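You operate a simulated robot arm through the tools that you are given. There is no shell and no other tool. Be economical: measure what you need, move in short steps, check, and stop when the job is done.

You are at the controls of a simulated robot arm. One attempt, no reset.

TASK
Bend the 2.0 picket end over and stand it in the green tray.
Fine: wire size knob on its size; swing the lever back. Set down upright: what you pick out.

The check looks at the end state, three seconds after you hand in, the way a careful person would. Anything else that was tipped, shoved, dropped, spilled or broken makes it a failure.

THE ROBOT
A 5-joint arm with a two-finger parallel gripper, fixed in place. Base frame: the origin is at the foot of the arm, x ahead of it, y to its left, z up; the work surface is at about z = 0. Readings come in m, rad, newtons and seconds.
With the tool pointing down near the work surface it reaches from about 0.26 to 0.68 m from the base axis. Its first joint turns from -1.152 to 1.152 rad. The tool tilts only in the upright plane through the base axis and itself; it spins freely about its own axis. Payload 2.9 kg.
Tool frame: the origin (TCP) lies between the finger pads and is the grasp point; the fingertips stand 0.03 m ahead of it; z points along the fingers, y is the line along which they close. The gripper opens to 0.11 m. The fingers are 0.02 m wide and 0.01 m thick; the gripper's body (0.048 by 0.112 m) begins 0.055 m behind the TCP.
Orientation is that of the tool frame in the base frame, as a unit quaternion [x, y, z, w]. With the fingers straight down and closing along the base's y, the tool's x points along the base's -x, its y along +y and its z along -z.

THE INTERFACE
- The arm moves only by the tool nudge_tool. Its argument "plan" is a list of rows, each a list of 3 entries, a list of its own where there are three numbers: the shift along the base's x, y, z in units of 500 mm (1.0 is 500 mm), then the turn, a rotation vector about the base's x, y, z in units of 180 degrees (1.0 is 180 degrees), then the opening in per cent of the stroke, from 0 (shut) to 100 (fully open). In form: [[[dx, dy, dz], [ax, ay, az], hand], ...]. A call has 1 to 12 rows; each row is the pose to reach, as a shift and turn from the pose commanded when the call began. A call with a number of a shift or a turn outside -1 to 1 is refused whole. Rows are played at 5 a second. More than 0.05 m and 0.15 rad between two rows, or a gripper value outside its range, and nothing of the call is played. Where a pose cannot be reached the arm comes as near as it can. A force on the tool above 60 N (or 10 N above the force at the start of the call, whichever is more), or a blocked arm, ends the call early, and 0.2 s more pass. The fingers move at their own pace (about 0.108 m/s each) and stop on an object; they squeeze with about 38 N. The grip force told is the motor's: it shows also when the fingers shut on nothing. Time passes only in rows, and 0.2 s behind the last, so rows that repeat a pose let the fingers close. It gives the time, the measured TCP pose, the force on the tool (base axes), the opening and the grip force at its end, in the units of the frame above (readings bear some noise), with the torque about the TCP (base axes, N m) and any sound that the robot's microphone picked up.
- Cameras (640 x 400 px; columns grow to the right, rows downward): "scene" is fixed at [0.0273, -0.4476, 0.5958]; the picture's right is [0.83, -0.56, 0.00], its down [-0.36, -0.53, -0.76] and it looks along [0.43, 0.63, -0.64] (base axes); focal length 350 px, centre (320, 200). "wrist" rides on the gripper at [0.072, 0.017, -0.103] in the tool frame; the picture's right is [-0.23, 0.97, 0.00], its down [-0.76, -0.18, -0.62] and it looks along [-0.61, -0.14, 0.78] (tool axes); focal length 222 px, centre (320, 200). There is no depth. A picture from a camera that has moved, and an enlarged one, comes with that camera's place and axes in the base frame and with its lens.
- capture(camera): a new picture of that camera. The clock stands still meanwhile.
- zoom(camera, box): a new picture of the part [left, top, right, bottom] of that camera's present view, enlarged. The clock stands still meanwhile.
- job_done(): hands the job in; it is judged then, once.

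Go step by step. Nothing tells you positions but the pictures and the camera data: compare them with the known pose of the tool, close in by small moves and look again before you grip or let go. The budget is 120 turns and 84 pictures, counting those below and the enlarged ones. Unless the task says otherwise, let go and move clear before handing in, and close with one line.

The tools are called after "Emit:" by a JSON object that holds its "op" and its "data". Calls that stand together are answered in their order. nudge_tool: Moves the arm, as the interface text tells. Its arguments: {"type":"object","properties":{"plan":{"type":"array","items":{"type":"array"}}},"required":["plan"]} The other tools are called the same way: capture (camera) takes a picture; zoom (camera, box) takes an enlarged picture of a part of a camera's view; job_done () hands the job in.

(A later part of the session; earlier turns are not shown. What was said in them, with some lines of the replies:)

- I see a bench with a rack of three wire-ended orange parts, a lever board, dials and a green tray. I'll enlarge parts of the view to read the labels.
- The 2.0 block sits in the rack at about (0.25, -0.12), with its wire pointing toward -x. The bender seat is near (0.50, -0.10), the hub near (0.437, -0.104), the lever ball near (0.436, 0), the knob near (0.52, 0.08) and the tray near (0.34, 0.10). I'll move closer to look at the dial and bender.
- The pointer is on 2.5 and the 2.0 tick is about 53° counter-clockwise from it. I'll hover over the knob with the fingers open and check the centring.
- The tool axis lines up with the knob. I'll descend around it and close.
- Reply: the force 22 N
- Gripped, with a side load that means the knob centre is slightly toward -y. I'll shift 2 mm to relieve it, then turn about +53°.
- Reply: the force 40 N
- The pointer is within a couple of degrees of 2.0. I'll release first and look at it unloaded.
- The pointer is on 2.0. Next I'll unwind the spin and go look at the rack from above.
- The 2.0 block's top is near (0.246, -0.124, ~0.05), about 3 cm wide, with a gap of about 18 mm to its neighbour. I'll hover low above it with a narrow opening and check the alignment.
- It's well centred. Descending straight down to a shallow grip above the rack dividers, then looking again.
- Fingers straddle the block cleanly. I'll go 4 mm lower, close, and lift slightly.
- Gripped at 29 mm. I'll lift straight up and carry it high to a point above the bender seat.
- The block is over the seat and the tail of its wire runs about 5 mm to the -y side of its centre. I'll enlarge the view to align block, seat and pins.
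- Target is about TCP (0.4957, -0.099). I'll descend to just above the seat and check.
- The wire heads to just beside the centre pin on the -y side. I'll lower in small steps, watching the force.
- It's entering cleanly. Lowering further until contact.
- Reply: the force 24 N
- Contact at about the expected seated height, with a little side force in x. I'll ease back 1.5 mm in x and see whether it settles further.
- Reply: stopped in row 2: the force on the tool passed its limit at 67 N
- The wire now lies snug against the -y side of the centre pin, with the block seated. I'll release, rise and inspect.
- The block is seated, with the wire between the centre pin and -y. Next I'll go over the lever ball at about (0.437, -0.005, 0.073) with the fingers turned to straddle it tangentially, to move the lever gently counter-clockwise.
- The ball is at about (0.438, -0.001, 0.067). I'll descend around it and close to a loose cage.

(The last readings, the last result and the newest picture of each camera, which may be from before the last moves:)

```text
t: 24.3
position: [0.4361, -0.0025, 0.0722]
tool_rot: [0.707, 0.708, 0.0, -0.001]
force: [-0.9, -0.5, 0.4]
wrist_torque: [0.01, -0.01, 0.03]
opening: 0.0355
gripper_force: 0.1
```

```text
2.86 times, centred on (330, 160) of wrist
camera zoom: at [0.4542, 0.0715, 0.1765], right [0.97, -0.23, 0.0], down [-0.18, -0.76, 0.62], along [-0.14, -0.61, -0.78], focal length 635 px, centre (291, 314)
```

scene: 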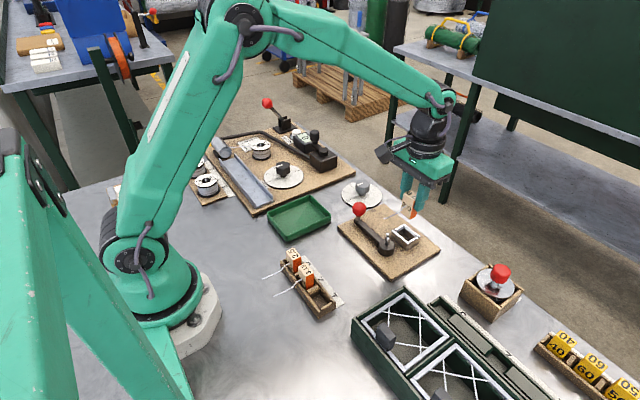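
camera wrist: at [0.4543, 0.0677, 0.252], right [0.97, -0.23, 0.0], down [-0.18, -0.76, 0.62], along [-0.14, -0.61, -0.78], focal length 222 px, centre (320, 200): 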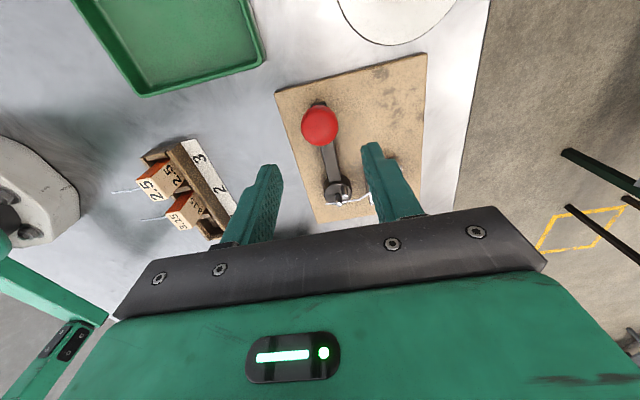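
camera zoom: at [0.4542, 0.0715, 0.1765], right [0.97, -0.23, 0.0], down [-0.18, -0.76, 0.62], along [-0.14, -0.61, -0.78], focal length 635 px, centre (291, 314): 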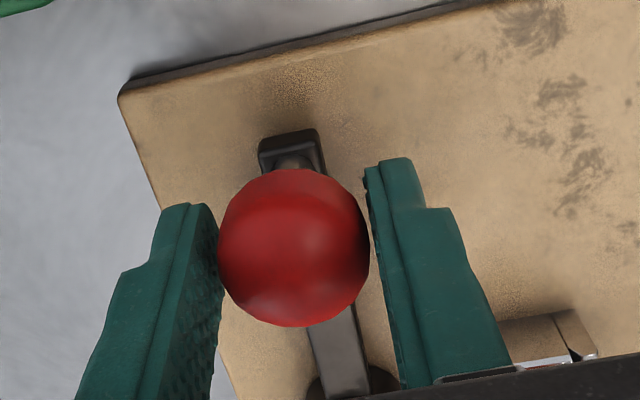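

Caged. Swinging the lever counter-clockwise about the hub by roughly 48° to feel it out.

Emit:
{"op": "nudge_tool", "data": {"plan": [[[-0.0274, -0.0019, 0], [0, 0, 0.0444], 32], [[-0.0543, -0.0076, 0], [0, 0, 0.0889], 32], [[-0.0801, -0.017, 0], [0, 0, 0.1333], 32], [[-0.1044, -0.0299, 0], [0, 0, 0.1778], 32], [[-0.1266, -0.0461, 0], [0, 0, 0.2222], 32], [[-0.1464, -0.0652, 0], [0, 0, 0.2667], 32]]}}

Emit:
{"op": "zoom", "data": {"camera": "scene", "box": [320, 150, 440, 270]}}

```text
t: 25.7
position: [0.3636, -0.0345, 0.0714]
tool_rot: [0.357, 0.934, 0.001, 0.005]
force: [2.7, 1.5, -0.4]
wrist_torque: [0.07, 0.0, -0.04]
opening: 0.0371
gripper_force: 2.1
```

```text
3.33 times, centred on (380, 210) of scene
camera zoom: at [0.0273, -0.4476, 0.5958], right [0.83, -0.56, 0.0], down [-0.36, -0.53, -0.76], along [0.43, 0.63, -0.64], focal length 1165 px, centre (120, 167)
```

zoom: 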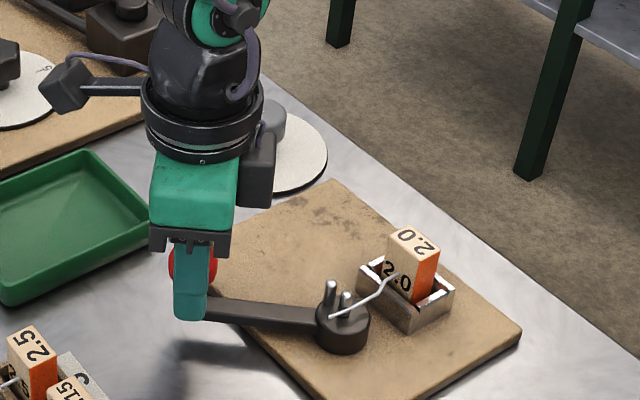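

Emit:
{"op": "zoom", "data": {"camera": "scene", "box": [372, 220, 422, 260]}}

```text
10.00 times, centred on (397, 240) of scene
camera zoom: at [0.0273, -0.4476, 0.5958], right [0.83, -0.56, 0.0], down [-0.36, -0.53, -0.76], along [0.43, 0.63, -0.64], focal length 3495 px, centre (-450, -200)
```

zoom: 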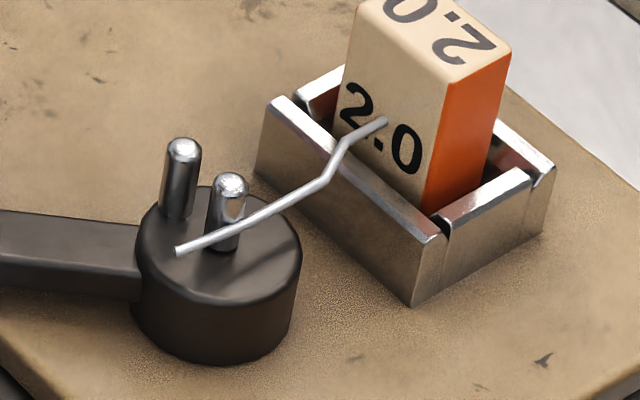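

The lever moves freely and the wire isn't touched yet. Continuing counter-clockwise to find where it meets resistance.

Emit:
{"op": "nudge_tool", "data": {"plan": [[[-0.0169, -0.0216, 0], [0, 0, 0.0444], 32], [[-0.0307, -0.0454, 0], [0, 0, 0.0889], 32], [[-0.041, -0.0709, 0], [0, 0, 0.1333], 32], [[-0.0476, -0.0976, 0], [0, 0, 0.1778], 32], [[-0.0505, -0.1249, 0], [0, 0, 0.2222], 32], [[-0.0495, -0.1524, 0], [0, 0, 0.2667], 32], [[-0.0447, -0.1795, 0], [0, 0, 0.3111], 32]]}}

Emit:
{"op": "zoom", "data": {"camera": "scene", "box": [320, 170, 440, 290]}}

Emit:
{"op": "zoom", "data": {"camera": "scene", "box": [372, 220, 422, 260]}}

```text
t: 27.3
position: [0.34, -0.1238, 0.0727]
tool_rot: [-0.124, 0.992, -0.003, 0.006]
force: [0.0, 4.8, -0.6]
wrist_torque: [0.07, -0.06, -0.03]
opening: 0.037
gripper_force: 1.7
```

```text
3.33 times, centred on (380, 230) of scene
camera zoom: at [0.0273, -0.4476, 0.5958], right [0.83, -0.56, 0.0], down [-0.36, -0.53, -0.76], along [0.43, 0.63, -0.64], focal length 1165 px, centre (120, 100)
```

zoom: 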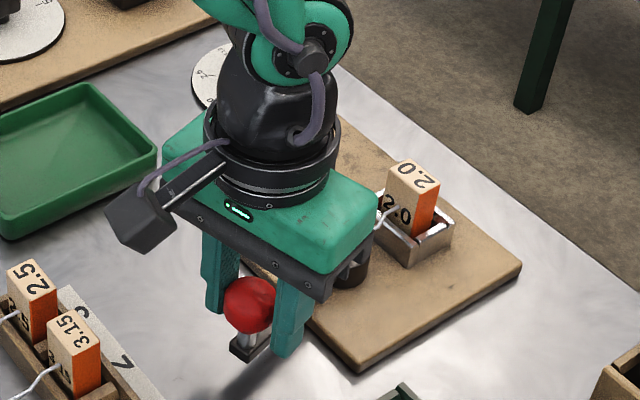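

```text
10.00 times, centred on (397, 240) of scene
camera zoom: at [0.0273, -0.4476, 0.5958], right [0.83, -0.56, 0.0], down [-0.36, -0.53, -0.76], along [0.43, 0.63, -0.64], focal length 3495 px, centre (-450, -200)
```

zoom: 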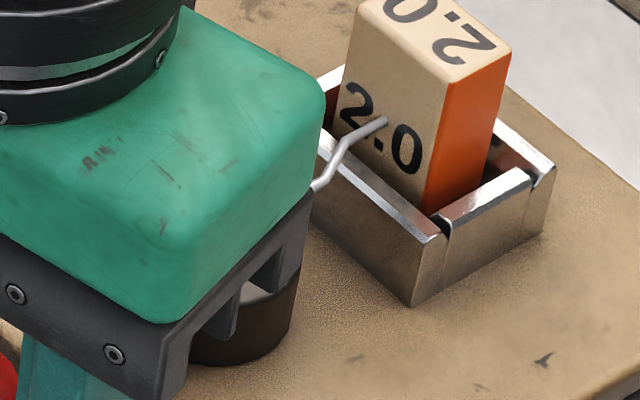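

The lever turns freely past 105° with no stop, and the moving pin would only meet the wire from the wrong side. Before committing I'll take the block out, so I can learn the lever's travel without bending the wire the wrong way.

Emit:
{"op": "nudge_tool", "data": {"plan": [[[0, 0, 0], [0, 0, 0], 50], [[0, 0, 0.05], [0, 0, 0], 50], [[0, 0, 0.12], [0, 0, 0], 50], [[0, 0, 0.175], [0, 0, 0], 50], [[0.08, 0.013, 0.175], [0, 0, -0.02], 45], [[0.16, 0.026, 0.175], [0, 0, -0.04], 40], [[0.24, 0.039, 0.175], [0, 0, -0.06], 40], [[0.323, 0.052, 0.175], [0, 0, -0.079], 40], [[0.323, 0.052, 0.11], [0, 0, -0.079], 40], [[0.323, 0.052, 0.06], [0, 0, -0.079], 40], [[0.323, 0.052, 0.06], [0, 0, -0.079], 40]]}}

Emit:
{"op": "capture", "data": {"camera": "wrist"}}

```text
t: 29.7
position: [0.502, -0.097, 0.1007]
tool_rot: [0.001, 1.0, -0.001, 0.006]
force: [0.3, -0.8, -0.3]
wrist_torque: [0.01, -0.02, 0.03]
opening: 0.0442
gripper_force: 0.0
```

```text
34 pictures are left
camera wrist: at [0.4289, -0.0786, 0.2041], right [0.23, 0.97, 0.0], down [0.75, -0.18, 0.63], along [0.62, -0.15, -0.77], focal length 222 px, centre (320, 200)
```

wrist: 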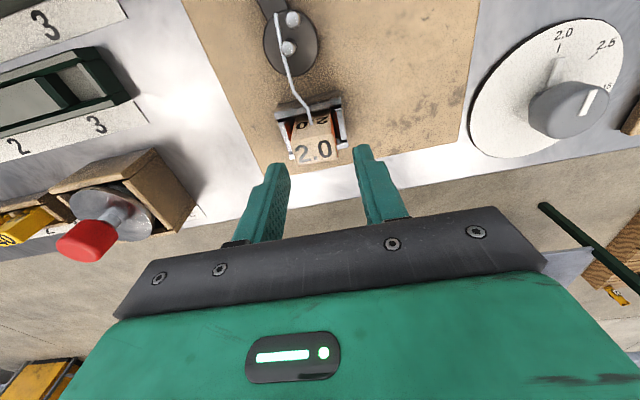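

The block is still seated and the lever stays where I left it. Gripping the block and lifting it straight out.

Emit:
{"op": "nudge_tool", "data": {"plan": [[[0, -0.005, -0.04], [0, 0, 0], 40], [[0, -0.005, -0.07], [0, 0, 0], 40], [[0, -0.005, -0.07], [0, 0, 0], 10], [[0, -0.005, -0.07], [0, 0, 0], 0], [[0, -0.005, -0.07], [0, 0, 0], 0], [[0, -0.005, -0.05], [0, 0, 0], 0], [[0, -0.005, 0.0], [0, 0, 0], 0], [[0, -0.005, 0.08], [0, 0, 0], 0], [[0, -0.005, 0.16], [0, 0, 0], 0]]}}

Emit:
{"op": "capture", "data": {"camera": "scene"}}

```text
t: 31.7
position: [0.5021, -0.1007, 0.1838]
tool_rot: [0.001, 1.0, -0.001, 0.006]
force: [0.1, 0.2, -1.4]
wrist_torque: [-0.03, -0.01, -0.01]
opening: 0.0291
gripper_force: 38.4
```

```text
33 pictures are left
```

scene: 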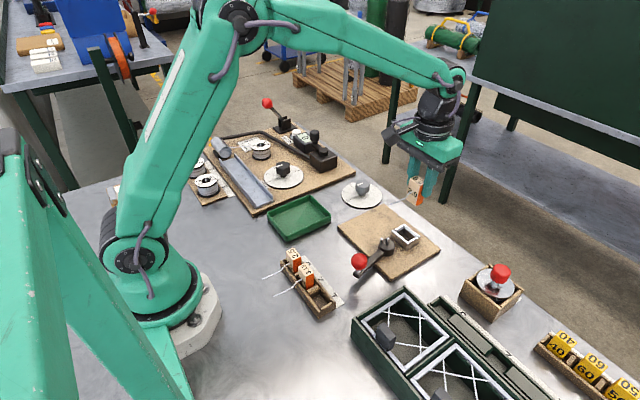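

Taking the block to the tray to stand it there for now, since it has to end up there anyway.

Emit:
{"op": "nudge_tool", "data": {"plan": [[[-0.046, 0.065, 0], [0, 0, 0], 0], [[-0.092, 0.13, 0], [0, 0, 0], 0], [[-0.138, 0.195, 0], [0, 0, 0], 0], [[-0.184, 0.26, 0], [0, 0, 0], 0], [[-0.23, 0.325, 0], [0, 0, 0], 0], [[-0.274, 0.392, 0], [0, 0, 0], 0], [[-0.274, 0.392, -0.09], [0, 0, 0], 0], [[-0.274, 0.392, -0.16], [0, 0, 0], 0], [[-0.274, 0.392, -0.19], [0, 0, 0], 0], [[-0.274, 0.392, -0.19], [0, 0, 0], 0]]}}

Emit:
{"op": "zoom", "data": {"camera": "scene", "box": [240, 140, 380, 260]}}

Emit:
{"op": "capture", "data": {"camera": "wrist"}}

```text
t: 33.9
position: [0.3662, 0.0953, 0.0863]
tool_rot: [0.002, 1.0, 0.003, 0.006]
force: [-0.4, -0.4, -0.8]
wrist_torque: [-0.01, -0.01, 0.01]
opening: 0.0292
gripper_force: 37.8
```

```text
3.33 times, centred on (310, 200) of scene
camera zoom: at [0.0273, -0.4476, 0.5958], right [0.83, -0.56, 0.0], down [-0.36, -0.53, -0.76], along [0.43, 0.63, -0.64], focal length 1165 px, centre (353, 200)
```

zoom: 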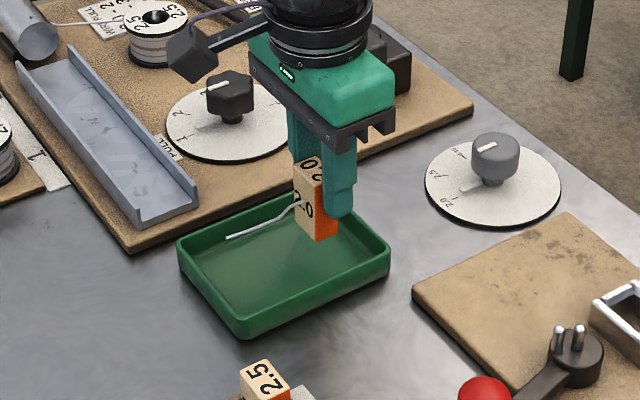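

```text
31 pictures are left
camera wrist: at [0.2931, 0.1119, 0.1902], right [0.23, 0.97, 0.01], down [0.75, -0.18, 0.63], along [0.61, -0.14, -0.78], focal length 222 px, centre (320, 200)
```

wrist: 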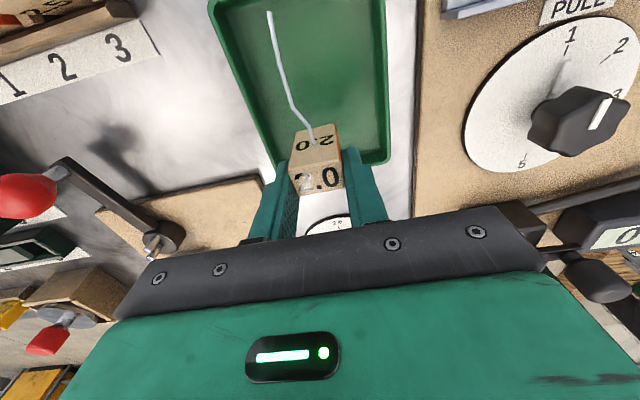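

Inside the tray footprint. I'll shift slightly toward the tray's middle and lower to contact.

Emit:
{"op": "nudge_tool", "data": {"plan": [[[-0.02, 0.016, -0.03], [0, 0, 0], 0], [[-0.02, 0.016, -0.048], [0, 0, 0], 0], [[-0.02, 0.016, -0.054], [0, 0, 0], 0], [[-0.02, 0.016, -0.06], [0, 0, 0], 0], [[-0.02, 0.016, -0.064], [0, 0, 0], 0]]}}

```text
t: 35.1
position: [0.3558, 0.1048, 0.0559]
tool_rot: [0.002, 1.0, 0.002, 0.007]
force: [-4.3, -3.6, 26.4]
wrist_torque: [-0.17, 0.21, 0.02]
opening: 0.0291
gripper_force: 38.1
```

Standing on the tray floor. I'll release gently, rise, and travel back over the lever ball.

Emit:
{"op": "nudge_tool", "data": {"plan": [[[0, 0, 0.004], [0, 0, 0], 10], [[0, 0, 0.004], [0, 0, 0], 30], [[0, 0, 0.004], [0, 0, 0], 40], [[0, 0, 0.1], [0, 0, 0], 40], [[0, 0, 0.195], [0, 0, 0], 50], [[-0.006, -0.09, 0.205], [0, 0, 0.016], 50], [[-0.013, -0.18, 0.205], [0, 0, 0.032], 50], [[-0.02, -0.27, 0.205], [0, 0, 0.048], 50], [[-0.026, -0.36, 0.205], [0, 0, 0.064], 50], [[-0.032, -0.456, 0.205], [0, 0, 0.079], 50], [[-0.032, -0.456, 0.205], [0, 0, 0.079], 50]]}}

Emit:
{"op": "capture", "data": {"camera": "wrist"}}

Emit:
{"op": "capture", "data": {"camera": "scene"}}

```text
t: 37.5
position: [0.3412, -0.1252, 0.1593]
tool_rot: [-0.122, 0.992, -0.002, 0.005]
force: [0.4, 0.4, 0.0]
wrist_torque: [0.01, -0.01, 0.02]
opening: 0.055
gripper_force: 0.1
```

```text
30 pictures are left
camera wrist: at [0.2654, -0.1257, 0.2624], right [-0.02, 1.0, 0.0], down [0.78, 0.02, 0.63], along [0.63, 0.01, -0.78], focal length 222 px, centre (320, 200)
```

wrist: 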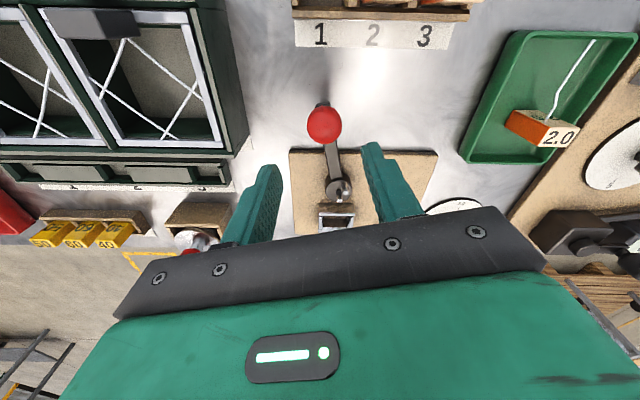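

```text
29 pictures are left
```

scene: 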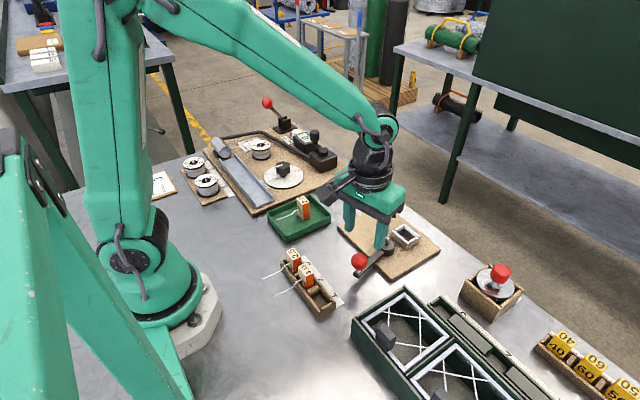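

The block stands in the tray. Caging the ball again and continuing counter-clockwise to find the lever's stop.

Emit:
{"op": "nudge_tool", "data": {"plan": [[[0, 0, -0.06], [0, 0, 0], 50], [[0, 0, -0.12], [0, 0, 0], 50], [[0, 0, -0.173], [0, 0, 0], 50], [[0, 0, -0.173], [0, 0, 0], 32], [[0, 0, -0.173], [0, 0, 0], 32], [[0.0084, -0.0261, -0.173], [0, 0, 0.0444], 32], [[0.0205, -0.0508, -0.173], [0, 0, 0.0889], 32], [[0.0359, -0.0736, -0.173], [0, 0, 0.1333], 32], [[0.0543, -0.094, -0.173], [0, 0, 0.1778], 32]]}}

Emit:
{"op": "zoom", "data": {"camera": "scene", "box": [330, 200, 450, 300]}}

```text
t: 39.5
position: [0.36, -0.1653, 0.0668]
tool_rot: [-0.394, 0.919, 0.009, -0.008]
force: [-26.3, 53.5, 2.3]
wrist_torque: [0.51, 0.26, -0.38]
opening: 0.0634
gripper_force: 28.3
```

```text
4.00 times, centred on (390, 250) of scene
camera zoom: at [0.0273, -0.4476, 0.5958], right [0.83, -0.56, 0.0], down [-0.36, -0.53, -0.76], along [0.43, 0.63, -0.64], focal length 1398 px, centre (40, 0)
```

zoom: 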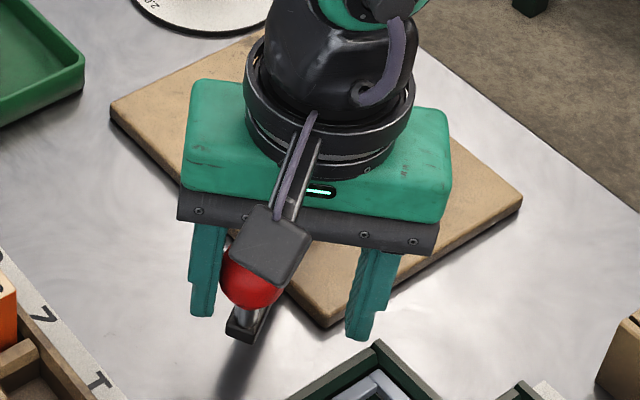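

The lever hit its stop at about 208°, roughly 118° of travel from its +y rest, so my earlier swing simply hadn't gone far enough. I'll bring it back to rest, then re-seat the block and do a full stroke.

Emit:
{"op": "nudge_tool", "data": {"plan": [[[-0.0184, 0.0204, 0], [0, 0, -0.0444], 32], [[-0.0338, 0.0432, 0], [0, 0, -0.0889], 32], [[-0.0459, 0.0679, 0], [0, 0, -0.1333], 32], [[-0.0543, 0.094, 0], [0, 0, -0.1778], 32], [[-0.0591, 0.1211, 0], [0, 0, -0.2222], 32], [[-0.0601, 0.1486, 0], [0, 0, -0.2667], 32], [[-0.0572, 0.1759, 0], [0, 0, -0.3111], 32], [[-0.0506, 0.2026, 0], [0, 0, -0.3556], 32], [[-0.0403, 0.2281, 0], [0, 0, -0.4], 32], [[-0.0265, 0.2519, 0], [0, 0, -0.4444], 32], [[-0.0096, 0.2735, 0], [0, 0, -0.4889], 32], [[0.0102, 0.2926, 0], [0, 0, -0.5333], 32]]}}

Emit:
{"op": "nudge_tool", "data": {"plan": [[[0.0222, 0.0162, 0], [0, 0, -0.0444], 32], [[0.0465, 0.0291, 0], [0, 0, -0.0889], 32], [[0.0723, 0.0385, 0], [0, 0, -0.1333], 32], [[0.0992, 0.0442, 0], [0, 0, -0.1778], 32], [[0.1266, 0.0461, 0], [0, 0, -0.2222], 32], [[0.134, 0.0461, 0], [0, 0, -0.2222], 32], [[0.134, 0.0461, 0], [0, 0, -0.2222], 32]]}}

Emit:
{"op": "zoom", "data": {"camera": "scene", "box": [330, 160, 450, 270]}}

```text
t: 42.1
position: [0.372, -0.0239, 0.0717]
tool_rot: [0.422, 0.906, 0.001, 0.003]
force: [-0.2, -1.1, 0.1]
wrist_torque: [-0.03, 0.0, 0.01]
opening: 0.0359
gripper_force: 0.5
```

```text
t: 43.7
position: [0.4387, -0.0012, 0.0706]
tool_rot: [0.707, 0.707, 0.0, -0.001]
force: [-0.8, -0.5, -0.4]
wrist_torque: [-0.02, 0.02, 0.0]
opening: 0.0355
gripper_force: 0.4
```

```text
3.64 times, centred on (390, 215) of scene
camera zoom: at [0.0273, -0.4476, 0.5958], right [0.83, -0.56, 0.0], down [-0.36, -0.53, -0.76], along [0.43, 0.63, -0.64], focal length 1271 px, centre (66, 146)
```

zoom: 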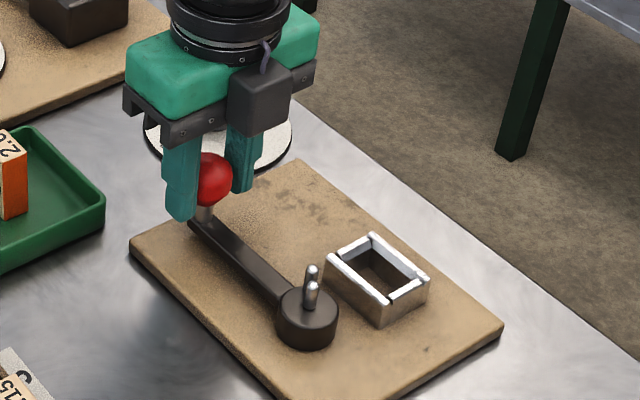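

Back near the initial position. I'll feel gently whether this end is a stop too.

Emit:
{"op": "nudge_tool", "data": {"plan": [[[0.012, 0, 0], [0, 0, -0.02], 32], [[0.024, -0.001, 0], [0, 0, -0.04], 32], [[0.036, -0.003, 0], [0, 0, -0.06], 32]]}}

```text
t: 44.5
position: [0.45, -0.0027, 0.0686]
tool_rot: [0.77, 0.637, -0.011, -0.009]
force: [-41.0, -4.0, 7.4]
wrist_torque: [0.11, 0.58, 0.4]
opening: 0.055
gripper_force: 20.2
```

Both ends are stops now: rest at +y and full stroke near 208°. I'll release the ball, rise, and go back to the block.

Emit:
{"op": "nudge_tool", "data": {"plan": [[[-0.02, 0.001, 0], [0, 0, 0.03], 32], [[-0.036, 0.003, 0], [0, 0, 0.06], 50], [[-0.036, 0.003, 0], [0, 0, 0.06], 50], [[-0.036, 0.003, 0.08], [0, 0, 0.06], 50], [[-0.036, 0.003, 0.16], [0, 0, 0.06], 50], [[-0.036, 0.003, 0.2], [0, 0, 0.09], 50], [[-0.06, 0.04, 0.2], [0, 0, 0.13], 45], [[-0.08, 0.07, 0.2], [0, 0, 0.17], 45], [[-0.1, 0.1, 0.2], [0, 0, 0.21], 45], [[-0.12, 0.13, 0.2], [0, 0, 0.25], 45], [[-0.14, 0.16, 0.2], [0, 0, 0.29], 45]]}}

Emit:
{"op": "nudge_tool", "data": {"plan": [[[0, 0, 0], [0, 0, 0.04], 45], [[-0.02, 0.02, 0], [0, 0, 0.08], 45], [[-0.03, 0.03, 0], [0, 0, 0.12], 45], [[-0.04, 0.04, 0], [0, 0, 0.16], 45], [[-0.055, 0.052, 0], [0, 0, 0.2], 45], [[-0.055, 0.052, 0], [0, 0, 0.24], 45], [[-0.055, 0.052, 0], [0, 0, 0.27], 40], [[-0.055, 0.052, -0.05], [0, 0, 0.27], 40], [[-0.055, 0.052, -0.05], [0, 0, 0.27], 40]]}}

Emit:
{"op": "capture", "data": {"camera": "wrist"}}

```text
t: 46.9
position: [0.3869, 0.0774, 0.1716]
tool_rot: [0.409, 0.912, 0.002, 0.002]
force: [0.4, 0.2, -1.0]
wrist_torque: [-0.05, 0.01, 0.02]
opening: 0.0495
gripper_force: 0.0
```

```text
t: 48.9
position: [0.359, 0.1019, 0.1465]
tool_rot: [0.0, 1.0, 0.002, 0.005]
force: [-0.3, -0.1, -1.1]
wrist_torque: [0.0, 0.03, -0.05]
opening: 0.044
gripper_force: 0.1
```

```text
26 pictures are left
camera wrist: at [0.2854, 0.1193, 0.2497], right [0.23, 0.97, 0.01], down [0.76, -0.18, 0.63], along [0.62, -0.14, -0.78], focal length 222 px, centre (320, 200)
```

wrist: 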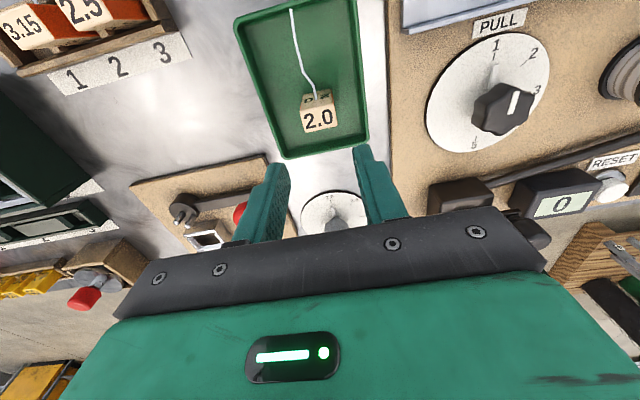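

Aligned with the block. Descending, gripping and lifting.

Emit:
{"op": "nudge_tool", "data": {"plan": [[[-0.009, 0.004, -0.06], [0, 0, 0], 42], [[-0.009, 0.004, -0.12], [0, 0, 0], 42], [[-0.009, 0.004, -0.178], [0, 0, 0], 42], [[-0.009, 0.004, -0.178], [0, 0, 0], 20], [[-0.009, 0.004, -0.178], [0, 0, 0], 0], [[-0.009, 0.004, -0.178], [0, 0, 0], 0], [[-0.009, 0.004, -0.16], [0, 0, 0], 0], [[-0.009, 0.004, -0.1], [0, 0, 0], 0], [[-0.009, 0.004, 0], [0, 0, 0], 0], [[-0.009, 0.004, 0.06], [0, 0, 0], 0]]}}

Emit:
{"op": "capture", "data": {"camera": "wrist"}}

```text
t: 51.1
position: [0.3553, 0.105, 0.1765]
tool_rot: [0.0, 1.0, 0.002, 0.005]
force: [-0.8, 0.6, -0.3]
wrist_torque: [0.02, 0.01, 0.03]
opening: 0.029
gripper_force: 38.4
```

```text
25 pictures are left
camera wrist: at [0.2813, 0.1215, 0.2796], right [0.23, 0.97, 0.01], down [0.76, -0.18, 0.63], along [0.62, -0.14, -0.78], focal length 222 px, centre (320, 200)
```

wrist: 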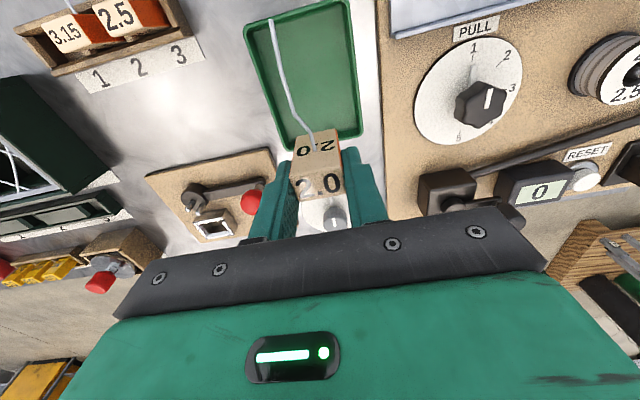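

Carrying the block back over the seat (TCP about 0.5015, -0.0995) and lowering to just above its seated height.

Emit:
{"op": "nudge_tool", "data": {"plan": [[[0.05, -0.07, 0], [0, 0, 0], 0], [[0.1, -0.14, 0], [0, 0, 0], 0], [[0.15, -0.21, 0], [0, 0, 0], 0], [[0.2, -0.28, 0], [0, 0, 0], 0], [[0.25, -0.35, 0], [0, 0, 0], 0], [[0.292, -0.409, 0], [0, 0, 0], 0], [[0.292, -0.409, -0.08], [0, 0, 0], 0], [[0.292, -0.409, -0.15], [0, 0, 0], 0], [[0.292, -0.409, -0.19], [0, 0, 0], 0], [[0.292, -0.409, -0.2], [0, 0, 0], 0], [[0.292, -0.409, -0.2], [0, 0, 0], 0]]}}

Emit:
{"op": "zoom", "data": {"camera": "wrist", "box": [230, 20, 390, 200]}}

```text
t: 53.5
position: [0.4999, -0.1, 0.075]
tool_rot: [-0.001, 1.0, -0.001, 0.006]
force: [-1.1, 0.1, -0.7]
wrist_torque: [0.0, 0.04, 0.01]
opening: 0.0294
gripper_force: 38.3
```

```text
2.22 times, centred on (310, 110) of wrist
camera zoom: at [0.4266, -0.082, 0.1784], right [0.23, 0.97, 0.0], down [0.75, -0.18, 0.63], along [0.62, -0.14, -0.77], focal length 494 px, centre (342, 400)
```

zoom: 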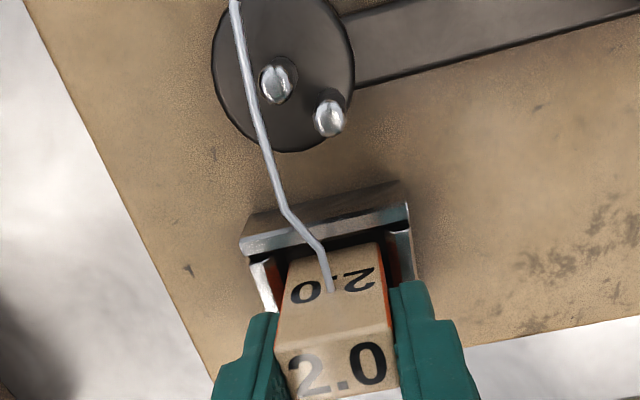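

Emit:
{"op": "nudge_tool", "data": {"plan": [[[0, 0, -0.01], [0, 0, 0], 0], [[0, 0, -0.016], [0, 0, 0], 0], [[0, 0, -0.02], [0, 0, 0], 0], [[0, 0, -0.024], [0, 0, 0], 0]]}}

```text
t: 54.5
position: [0.5, -0.1001, 0.0651]
tool_rot: [0.001, 1.0, -0.001, 0.006]
force: [-11.2, -1.7, 9.3]
wrist_torque: [-0.01, 0.51, 0.0]
opening: 0.0291
gripper_force: 37.4
```

Emit:
{"op": "nudge_tool", "data": {"plan": [[[-0.002, 0, 0], [0, 0, 0], 0], [[-0.003, 0, -0.003], [0, 0, 0], 0], [[-0.003, 0, -0.006], [0, 0, 0], 0]]}}

Emit:
{"op": "zoom", "data": {"camera": "scene", "box": [372, 205, 432, 255]}}

```text
t: 55.3
position: [0.5003, -0.1006, 0.063]
tool_rot: [-0.001, 1.0, -0.001, 0.008]
force: [-15.4, 4.4, 43.1]
wrist_torque: [0.61, 0.97, 0.12]
opening: 0.0293
gripper_force: 37.8
```

```text
8.00 times, centred on (402, 230) of scene
camera zoom: at [0.027, -0.4476, 0.5959], right [0.83, -0.56, 0.0], down [-0.36, -0.53, -0.76], along [0.43, 0.63, -0.64], focal length 2796 px, centre (-336, -40)
```

zoom: 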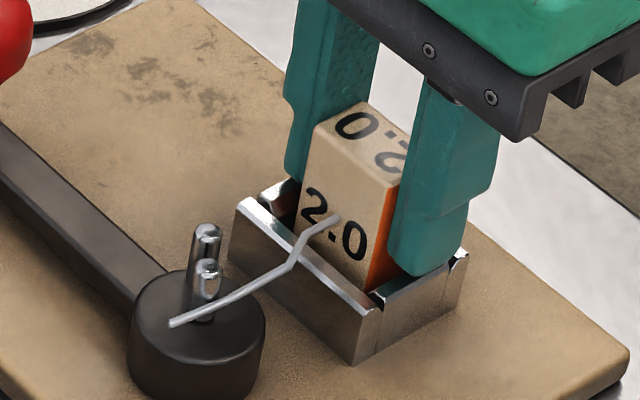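

It's bottomed. Releasing and going back to the lever ball.

Emit:
{"op": "nudge_tool", "data": {"plan": [[[0.003, 0, 0.004], [0, 0, 0], 10], [[0.003, 0, 0.006], [0, 0, 0], 40], [[0.003, 0, 0.006], [0, 0, 0], 40], [[0.003, 0, 0.08], [0, 0, 0], 40], [[0.003, 0, 0.17], [0, 0, 0], 45], [[-0.01, 0.03, 0.19], [0, 0, -0.045], 50], [[-0.03, 0.06, 0.19], [0, 0, -0.09], 50], [[-0.05, 0.09, 0.19], [0, 0, -0.135], 50], [[-0.07, 0.12, 0.19], [0, 0, -0.18], 50], [[-0.09, 0.15, 0.19], [0, 0, -0.225], 50], [[-0.105, 0.175, 0.19], [0, 0, -0.27], 50], [[-0.122, 0.199, 0.19], [0, 0, -0.315], 50]]}}

Emit:
{"op": "nudge_tool", "data": {"plan": [[[0, 0, 0], [0, 0, -0.045], 50], [[0, 0, 0], [0, 0, -0.09], 50], [[0, 0, 0], [0, 0, -0.135], 50], [[0, 0, 0], [0, 0, -0.18], 50], [[0, 0, 0], [0, 0, -0.185], 50]]}}

Emit:
{"op": "capture", "data": {"camera": "wrist"}}

Emit:
{"op": "zoom", "data": {"camera": "scene", "box": [372, 205, 432, 255]}}

```text
t: 57.9
position: [0.4387, 0.0013, 0.1553]
tool_rot: [0.475, 0.88, 0.001, 0.002]
force: [-0.2, 0.1, -0.3]
wrist_torque: [0.0, -0.01, -0.01]
opening: 0.0549
gripper_force: 0.1
```

```text
t: 59.1
position: [0.4397, -0.0001, 0.1558]
tool_rot: [0.707, 0.707, 0.0, -0.001]
force: [-0.2, 0.1, -0.3]
wrist_torque: [-0.01, 0.04, 0.01]
opening: 0.0552
gripper_force: 0.0
```

```text
22 pictures are left
camera wrist: at [0.4566, 0.073, 0.2601], right [0.97, -0.23, 0.0], down [-0.18, -0.76, 0.62], along [-0.14, -0.61, -0.78], focal length 222 px, centre (320, 200)
```

wrist: 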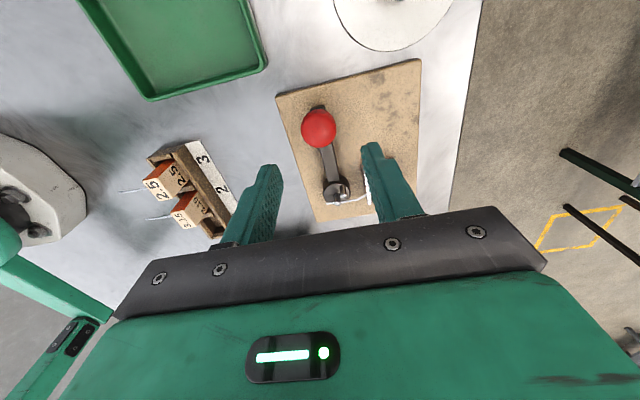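

```text
8.00 times, centred on (402, 230) of scene
camera zoom: at [0.0273, -0.4476, 0.5958], right [0.83, -0.56, 0.0], down [-0.36, -0.53, -0.76], along [0.43, 0.63, -0.64], focal length 2796 px, centre (-336, -40)
```

zoom: 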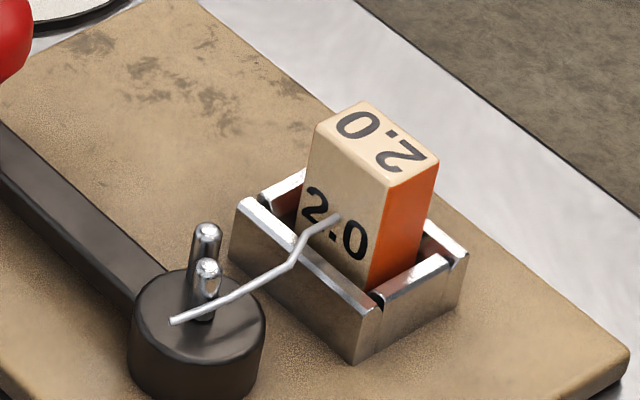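

Seated as before and the lever is at rest. Caging the ball and starting the full stroke.

Emit:
{"op": "nudge_tool", "data": {"plan": [[[0, 0.005, -0.06], [0, 0, 0], 50], [[0, 0.005, -0.12], [0, 0, 0], 50], [[0, 0.005, -0.168], [0, 0, 0], 50], [[0, 0.005, -0.168], [0, 0, 0], 32], [[0, 0.005, -0.168], [0, 0, 0], 32], [[-0.0274, 0.0031, -0.168], [0, 0, 0.0444], 32], [[-0.0543, -0.0026, -0.168], [0, 0, 0.0889], 32], [[-0.0801, -0.012, -0.168], [0, 0, 0.1333], 32], [[-0.1044, -0.0249, -0.168], [0, 0, 0.1778], 32], [[-0.1266, -0.0411, -0.168], [0, 0, 0.2222], 32], [[-0.1464, -0.0602, -0.168], [0, 0, 0.2667], 32]]}}

Emit:
{"op": "nudge_tool", "data": {"plan": [[[-0.0169, -0.0216, 0], [0, 0, 0.0444], 32], [[-0.0307, -0.0454, 0], [0, 0, 0.0889], 32], [[-0.041, -0.0709, 0], [0, 0, 0.1333], 32], [[-0.0476, -0.0976, 0], [0, 0, 0.1778], 32], [[-0.0505, -0.1249, 0], [0, 0, 0.2222], 32], [[-0.0495, -0.1524, 0], [0, 0, 0.2667], 32], [[-0.0447, -0.1795, 0], [0, 0, 0.3111], 32], [[-0.0363, -0.2056, 0], [0, 0, 0.3556], 32], [[-0.0242, -0.2303, 0], [0, 0, 0.4], 32]]}}

Emit:
{"op": "nudge_tool", "data": {"plan": [[[0.008, -0.012, 0], [0, 0, 0.022], 32], [[0.0154, -0.0228, 0], [0, 0, 0.0444], 32]]}}

Emit:
{"op": "zoom", "data": {"camera": "scene", "box": [330, 190, 450, 290]}}

```text
t: 61.5
position: [0.366, -0.0301, 0.0726]
tool_rot: [0.356, 0.934, 0.002, 0.004]
force: [1.4, 3.3, -1.0]
wrist_torque: [0.04, -0.02, 0.03]
opening: 0.0372
gripper_force: 2.0
```

```text
t: 63.5
position: [0.3543, -0.1448, 0.071]
tool_rot: [-0.26, 0.966, -0.003, 0.003]
force: [-0.1, 0.8, 0.2]
wrist_torque: [0.01, 0.03, -0.01]
opening: 0.0358
gripper_force: 0.8
```

```text
t: 64.1
position: [0.3578, -0.1555, 0.0724]
tool_rot: [-0.328, 0.945, 0.001, 0.0]
force: [-8.7, 26.7, -0.5]
wrist_torque: [0.21, 0.2, -0.28]
opening: 0.0479
gripper_force: 12.9
```

```text
4.00 times, centred on (390, 240) of scene
camera zoom: at [0.0273, -0.4476, 0.5958], right [0.83, -0.56, 0.0], down [-0.36, -0.53, -0.76], along [0.43, 0.63, -0.64], focal length 1398 px, centre (40, 40)
```

zoom: 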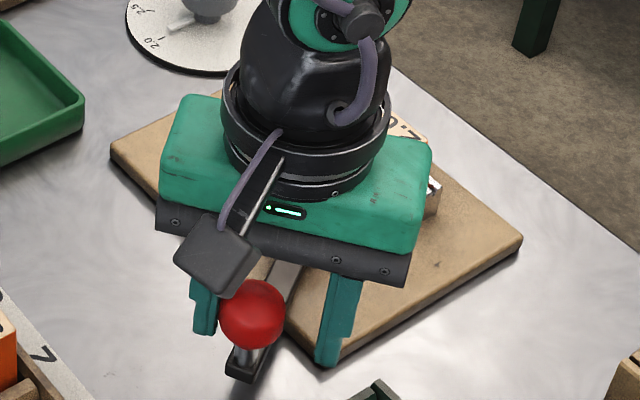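

At the stop. Looking at the wire from the wrist camera.

Emit:
{"op": "capture", "data": {"camera": "wrist"}}

```text
19 pictures are left
camera wrist: at [0.2918, -0.1857, 0.1743], right [-0.42, 0.91, 0.0], down [0.71, 0.33, 0.62], along [0.56, 0.27, -0.78], focal length 222 px, centre (320, 200)
```

wrist: 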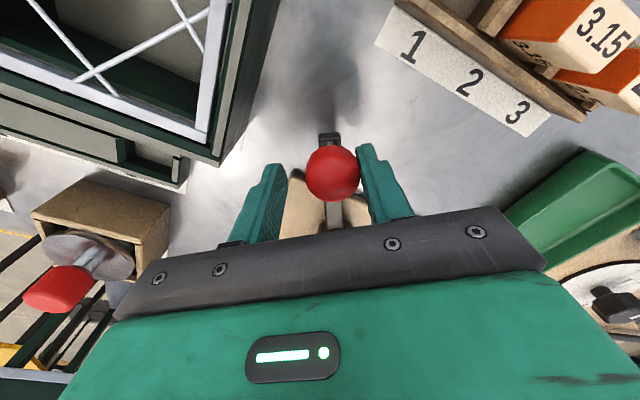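

The view is blocked there. I'll swing the lever back and look at the wire once the arm clears it.

Emit:
{"op": "nudge_tool", "data": {"plan": [[[-0.0154, 0.0228, 0], [0, 0, -0.0444], 32], [[-0.0275, 0.0475, 0], [0, 0, -0.0889], 32], [[-0.0359, 0.0736, 0], [0, 0, -0.1333], 32], [[-0.0407, 0.1007, 0], [0, 0, -0.1778], 32], [[-0.0417, 0.1282, 0], [0, 0, -0.2222], 32], [[-0.0388, 0.1555, 0], [0, 0, -0.2667], 32], [[-0.0322, 0.1822, 0], [0, 0, -0.3111], 32], [[-0.0219, 0.2077, 0], [0, 0, -0.3556], 32], [[-0.0081, 0.2315, 0], [0, 0, -0.4], 32], [[0.0088, 0.2531, 0], [0, 0, -0.4444], 32], [[0.0286, 0.2722, 0], [0, 0, -0.4889], 32], [[0.0508, 0.2884, 0], [0, 0, -0.5333], 32]]}}

Emit:
{"op": "zoom", "data": {"camera": "scene", "box": [372, 205, 432, 255]}}

```text
t: 66.7
position: [0.388, -0.0129, 0.0711]
tool_rot: [0.486, 0.874, 0.001, 0.002]
force: [0.3, -0.6, 0.6]
wrist_torque: [0.01, 0.03, 0.01]
opening: 0.0356
gripper_force: 0.2
```

```text
8.00 times, centred on (402, 230) of scene
camera zoom: at [0.0273, -0.4476, 0.5958], right [0.83, -0.56, 0.0], down [-0.36, -0.53, -0.76], along [0.43, 0.63, -0.64], focal length 2796 px, centre (-336, -40)
```

zoom: 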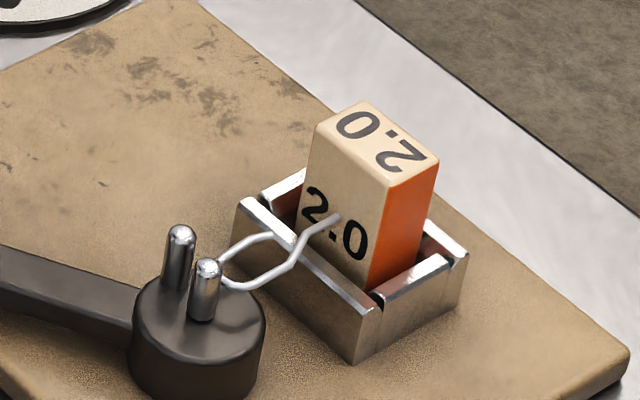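

The end is bent over neatly around the pin. Now finishing the lever's return to its rest stop.

Emit:
{"op": "nudge_tool", "data": {"plan": [[[0.0243, 0.0129, 0], [0, 0, -0.0444], 32], [[0.0501, 0.0223, 0], [0, 0, -0.0889], 32], [[0.077, 0.028, 0], [0, 0, -0.1333], 32], [[0.1044, 0.0299, 0], [0, 0, -0.1778], 32], [[0.118, 0.0299, 0], [0, 0, -0.19], 32], [[0.128, 0.0299, 0], [0, 0, -0.19], 32]]}}

```text
t: 68.1
position: [0.4462, 0.0024, 0.0694]
tool_rot: [0.72, 0.694, -0.005, -0.006]
force: [-26.6, -0.4, 1.2]
wrist_torque: [-0.04, 0.35, -0.11]
opening: 0.0488
gripper_force: 13.3
```

The lever is home against its stop. Releasing it, rising, and going back over the block.

Emit:
{"op": "nudge_tool", "data": {"plan": [[[-0.016, 0, 0], [0, 0, 0], 32], [[-0.024, 0, 0], [0, 0, 0], 50], [[-0.024, 0, 0], [0, 0, 0], 50], [[-0.024, 0, 0.09], [0, 0, 0], 50], [[-0.024, 0, 0.18], [0, 0, 0.02], 50], [[0, -0.03, 0.18], [0, 0, 0.065], 45], [[0.02, -0.06, 0.18], [0, 0, 0.11], 40], [[0.04, -0.09, 0.18], [0, 0, 0.155], 40], [[0.06, -0.12, 0.18], [0, 0, 0.2], 40], [[0.08, -0.15, 0.18], [0, 0, 0.245], 40], [[0.09, -0.18, 0.18], [0, 0, 0.29], 40], [[0.099, -0.204, 0.18], [0, 0, 0.335], 40]]}}

Emit:
{"op": "nudge_tool", "data": {"plan": [[[0, 0, 0], [0, 0, 0.045], 40], [[0, 0, 0], [0, 0, 0.09], 40], [[0, 0, 0], [0, 0, 0.135], 40], [[0, 0, 0], [0, 0, 0.177], 40], [[0, 0, -0.06], [0, 0, 0.177], 40], [[0, 0, -0.1], [0, 0, 0.177], 40], [[0, 0, -0.1], [0, 0, 0.177], 40]]}}

Emit:
{"op": "capture", "data": {"camera": "wrist"}}

```text
t: 70.7
position: [0.4998, -0.1003, 0.1623]
tool_rot: [0.273, 0.962, 0.0, 0.005]
force: [-0.1, 0.0, 0.4]
wrist_torque: [0.0, -0.02, 0.0]
opening: 0.044
gripper_force: 0.0
```

```text
t: 72.3
position: [0.5004, -0.0987, 0.1118]
tool_rot: [0.0, 1.0, -0.001, 0.006]
force: [0.0, 0.1, -0.7]
wrist_torque: [0.02, 0.0, -0.01]
opening: 0.044
gripper_force: 0.0
```

```text
17 pictures are left
camera wrist: at [0.4269, -0.0816, 0.2152], right [0.23, 0.97, 0.0], down [0.75, -0.18, 0.63], along [0.62, -0.14, -0.77], focal length 222 px, centre (320, 200)
```

wrist: 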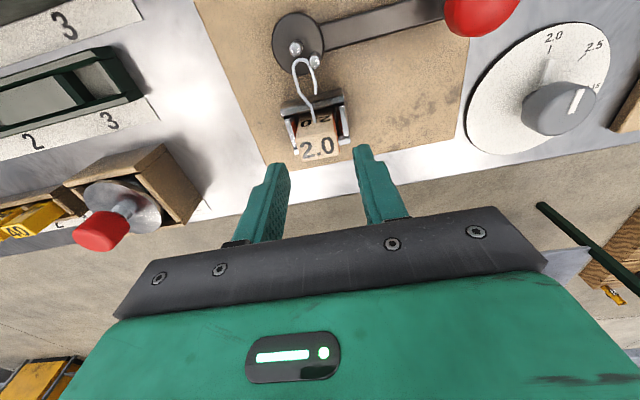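

A nice hook is visible, the knob is on 2.0 and the lever is home. Gripping the block and lifting straight up.

Emit:
{"op": "nudge_tool", "data": {"plan": [[[0.001, -0.003, -0.05], [0, 0, 0], 40], [[0.001, -0.003, -0.094], [0, 0, 0], 40], [[0.001, -0.003, -0.094], [0, 0, 0], 15], [[0.001, -0.003, -0.094], [0, 0, 0], 0], [[0.001, -0.003, -0.094], [0, 0, 0], 0], [[0.001, -0.003, -0.07], [0, 0, 0], 0], [[0.001, -0.003, -0.02], [0, 0, 0], 0], [[0.001, -0.003, 0.06], [0, 0, 0], 0], [[0.001, -0.003, 0.14], [0, 0, 0], 0]]}}

Emit:
{"op": "zoom", "data": {"camera": "scene", "box": [330, 150, 450, 270]}}

```text
t: 74.3
position: [0.5012, -0.1009, 0.1817]
tool_rot: [0.0, 1.0, -0.001, 0.007]
force: [0.7, 0.3, -0.7]
wrist_torque: [0.02, -0.01, 0.0]
opening: 0.0292
gripper_force: 38.1
```

```text
3.33 times, centred on (390, 210) of scene
camera zoom: at [0.0273, -0.4476, 0.5958], right [0.83, -0.56, 0.0], down [-0.36, -0.53, -0.76], along [0.43, 0.63, -0.64], focal length 1165 px, centre (87, 167)
```

zoom: 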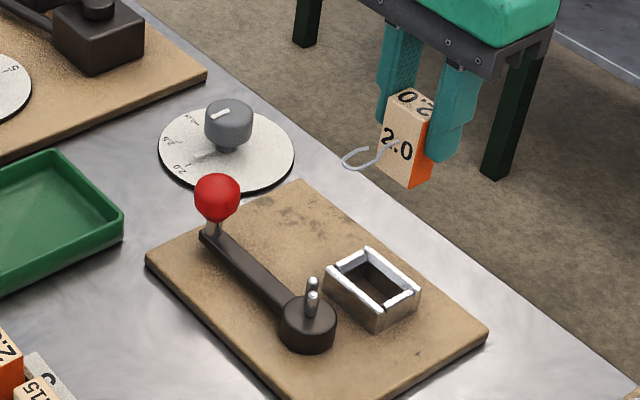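

Lever home, bent picket in hand. Carrying it to the tray.

Emit:
{"op": "nudge_tool", "data": {"plan": [[[-0.052, 0.068, 0], [0, 0, 0], 0], [[-0.104, 0.136, 0], [0, 0, 0], 0], [[-0.156, 0.204, 0], [0, 0, 0], 0], [[-0.208, 0.272, 0], [0, 0, 0], 0], [[-0.26, 0.34, 0], [0, 0, 0], 0], [[-0.312, 0.408, 0], [0, 0, 0], 0], [[-0.312, 0.408, -0.08], [0, 0, 0], 0], [[-0.312, 0.408, -0.16], [0, 0, 0], 0], [[-0.312, 0.408, -0.22], [0, 0, 0], 0], [[-0.312, 0.408, -0.23], [0, 0, 0], 0]]}}

Emit:
{"op": "zoom", "data": {"camera": "scene", "box": [240, 140, 380, 260]}}

```text
t: 76.5
position: [0.3448, 0.1026, 0.0665]
tool_rot: [0.001, 1.0, 0.001, 0.005]
force: [0.2, -0.6, -0.6]
wrist_torque: [-0.02, 0.0, 0.01]
opening: 0.0291
gripper_force: 38.0
```

```text
3.33 times, centred on (310, 200) of scene
camera zoom: at [0.0273, -0.4476, 0.5958], right [0.83, -0.56, 0.0], down [-0.36, -0.53, -0.76], along [0.43, 0.63, -0.64], focal length 1165 px, centre (353, 200)
```

zoom: 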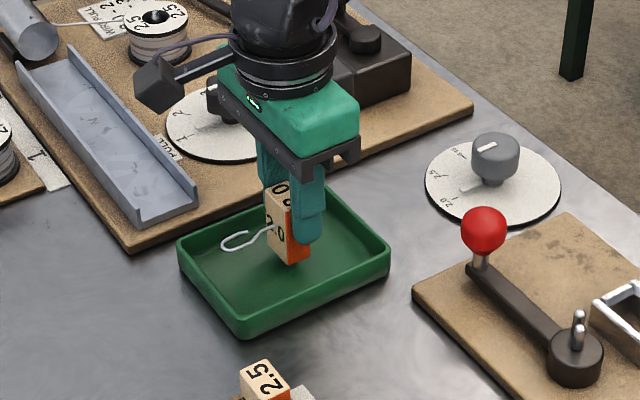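

Centred in the tray. Lowering in small steps to contact.

Emit:
{"op": "nudge_tool", "data": {"plan": [[[0, 0, -0.01], [0, 0, 0], 0], [[0, 0, -0.015], [0, 0, 0], 0], [[0, 0, -0.019], [0, 0, 0], 0], [[0, 0, -0.022], [0, 0, 0], 0]]}}

```text
t: 77.5
position: [0.3443, 0.1025, 0.0571]
tool_rot: [0.0, 1.0, 0.001, 0.007]
force: [-3.3, -4.9, 26.8]
wrist_torque: [-0.25, 0.28, 0.03]
opening: 0.0293
gripper_force: 38.1
```

Contact with the floor. Easing off, releasing and rising clear.

Emit:
{"op": "nudge_tool", "data": {"plan": [[[0, 0, 0.004], [0, 0, 0], 8], [[0, 0, 0.004], [0, 0, 0], 28], [[0, 0, 0.004], [0, 0, 0], 40], [[0, 0, 0.004], [0, 0, 0], 40], [[0, 0, 0.08], [0, 0, 0], 40], [[0, 0, 0.17], [0, 0, 0], 40], [[0, 0, 0.26], [0, 0, 0], 40], [[0.09, 0, 0.3], [0, 0, 0], 40], [[0.18, 0, 0.3], [0, 0, 0], 40]]}}

Emit:
{"op": "zoom", "data": {"camera": "scene", "box": [240, 140, 460, 320]}}

Emit:
{"op": "capture", "data": {"camera": "wrist"}}

```text
t: 79.5
position: [0.4328, 0.1042, 0.2059]
tool_rot: [-0.001, 1.0, 0.002, 0.006]
force: [-0.1, -1.5, 0.2]
wrist_torque: [0.02, 0.02, 0.0]
opening: 0.044
gripper_force: 0.1
```

```text
2.22 times, centred on (350, 230) of scene
camera zoom: at [0.0272, -0.4476, 0.5958], right [0.83, -0.56, 0.0], down [-0.36, -0.53, -0.76], along [0.43, 0.63, -0.64], focal length 777 px, centre (253, 133)
```

zoom: 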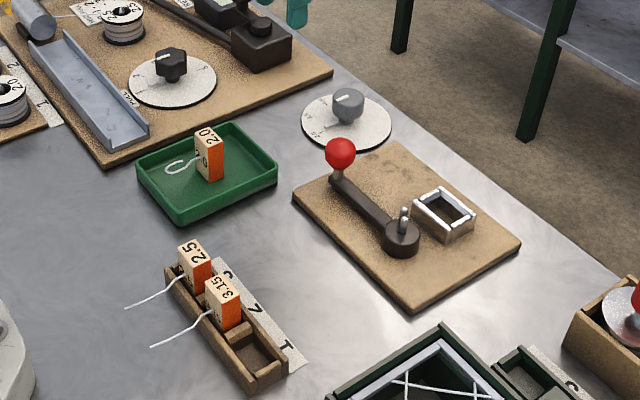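

```text
13 pictures are left
camera wrist: at [0.3596, 0.1214, 0.3091], right [0.23, 0.97, 0.0], down [0.76, -0.18, 0.63], along [0.62, -0.14, -0.78], focal length 222 px, centre (320, 200)
```

wrist: 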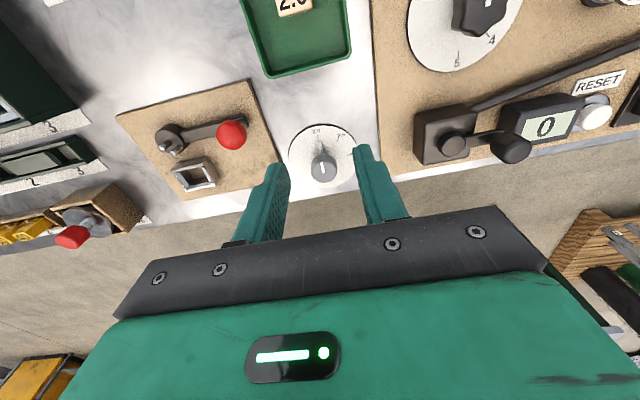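

The bent 2.0 picket stands upright in the green tray, the lever is at rest, the knob is on 2.0, and nothing else looks disturbed. Handing in.

Emit:
{"op": "job_done", "data": {}}

```text
The job is handed in.
```

The 2.0 picket's end is bent over and it stands upright in the green tray; the wire size knob is on 2.0, the lever is back at rest and the arm is clear.
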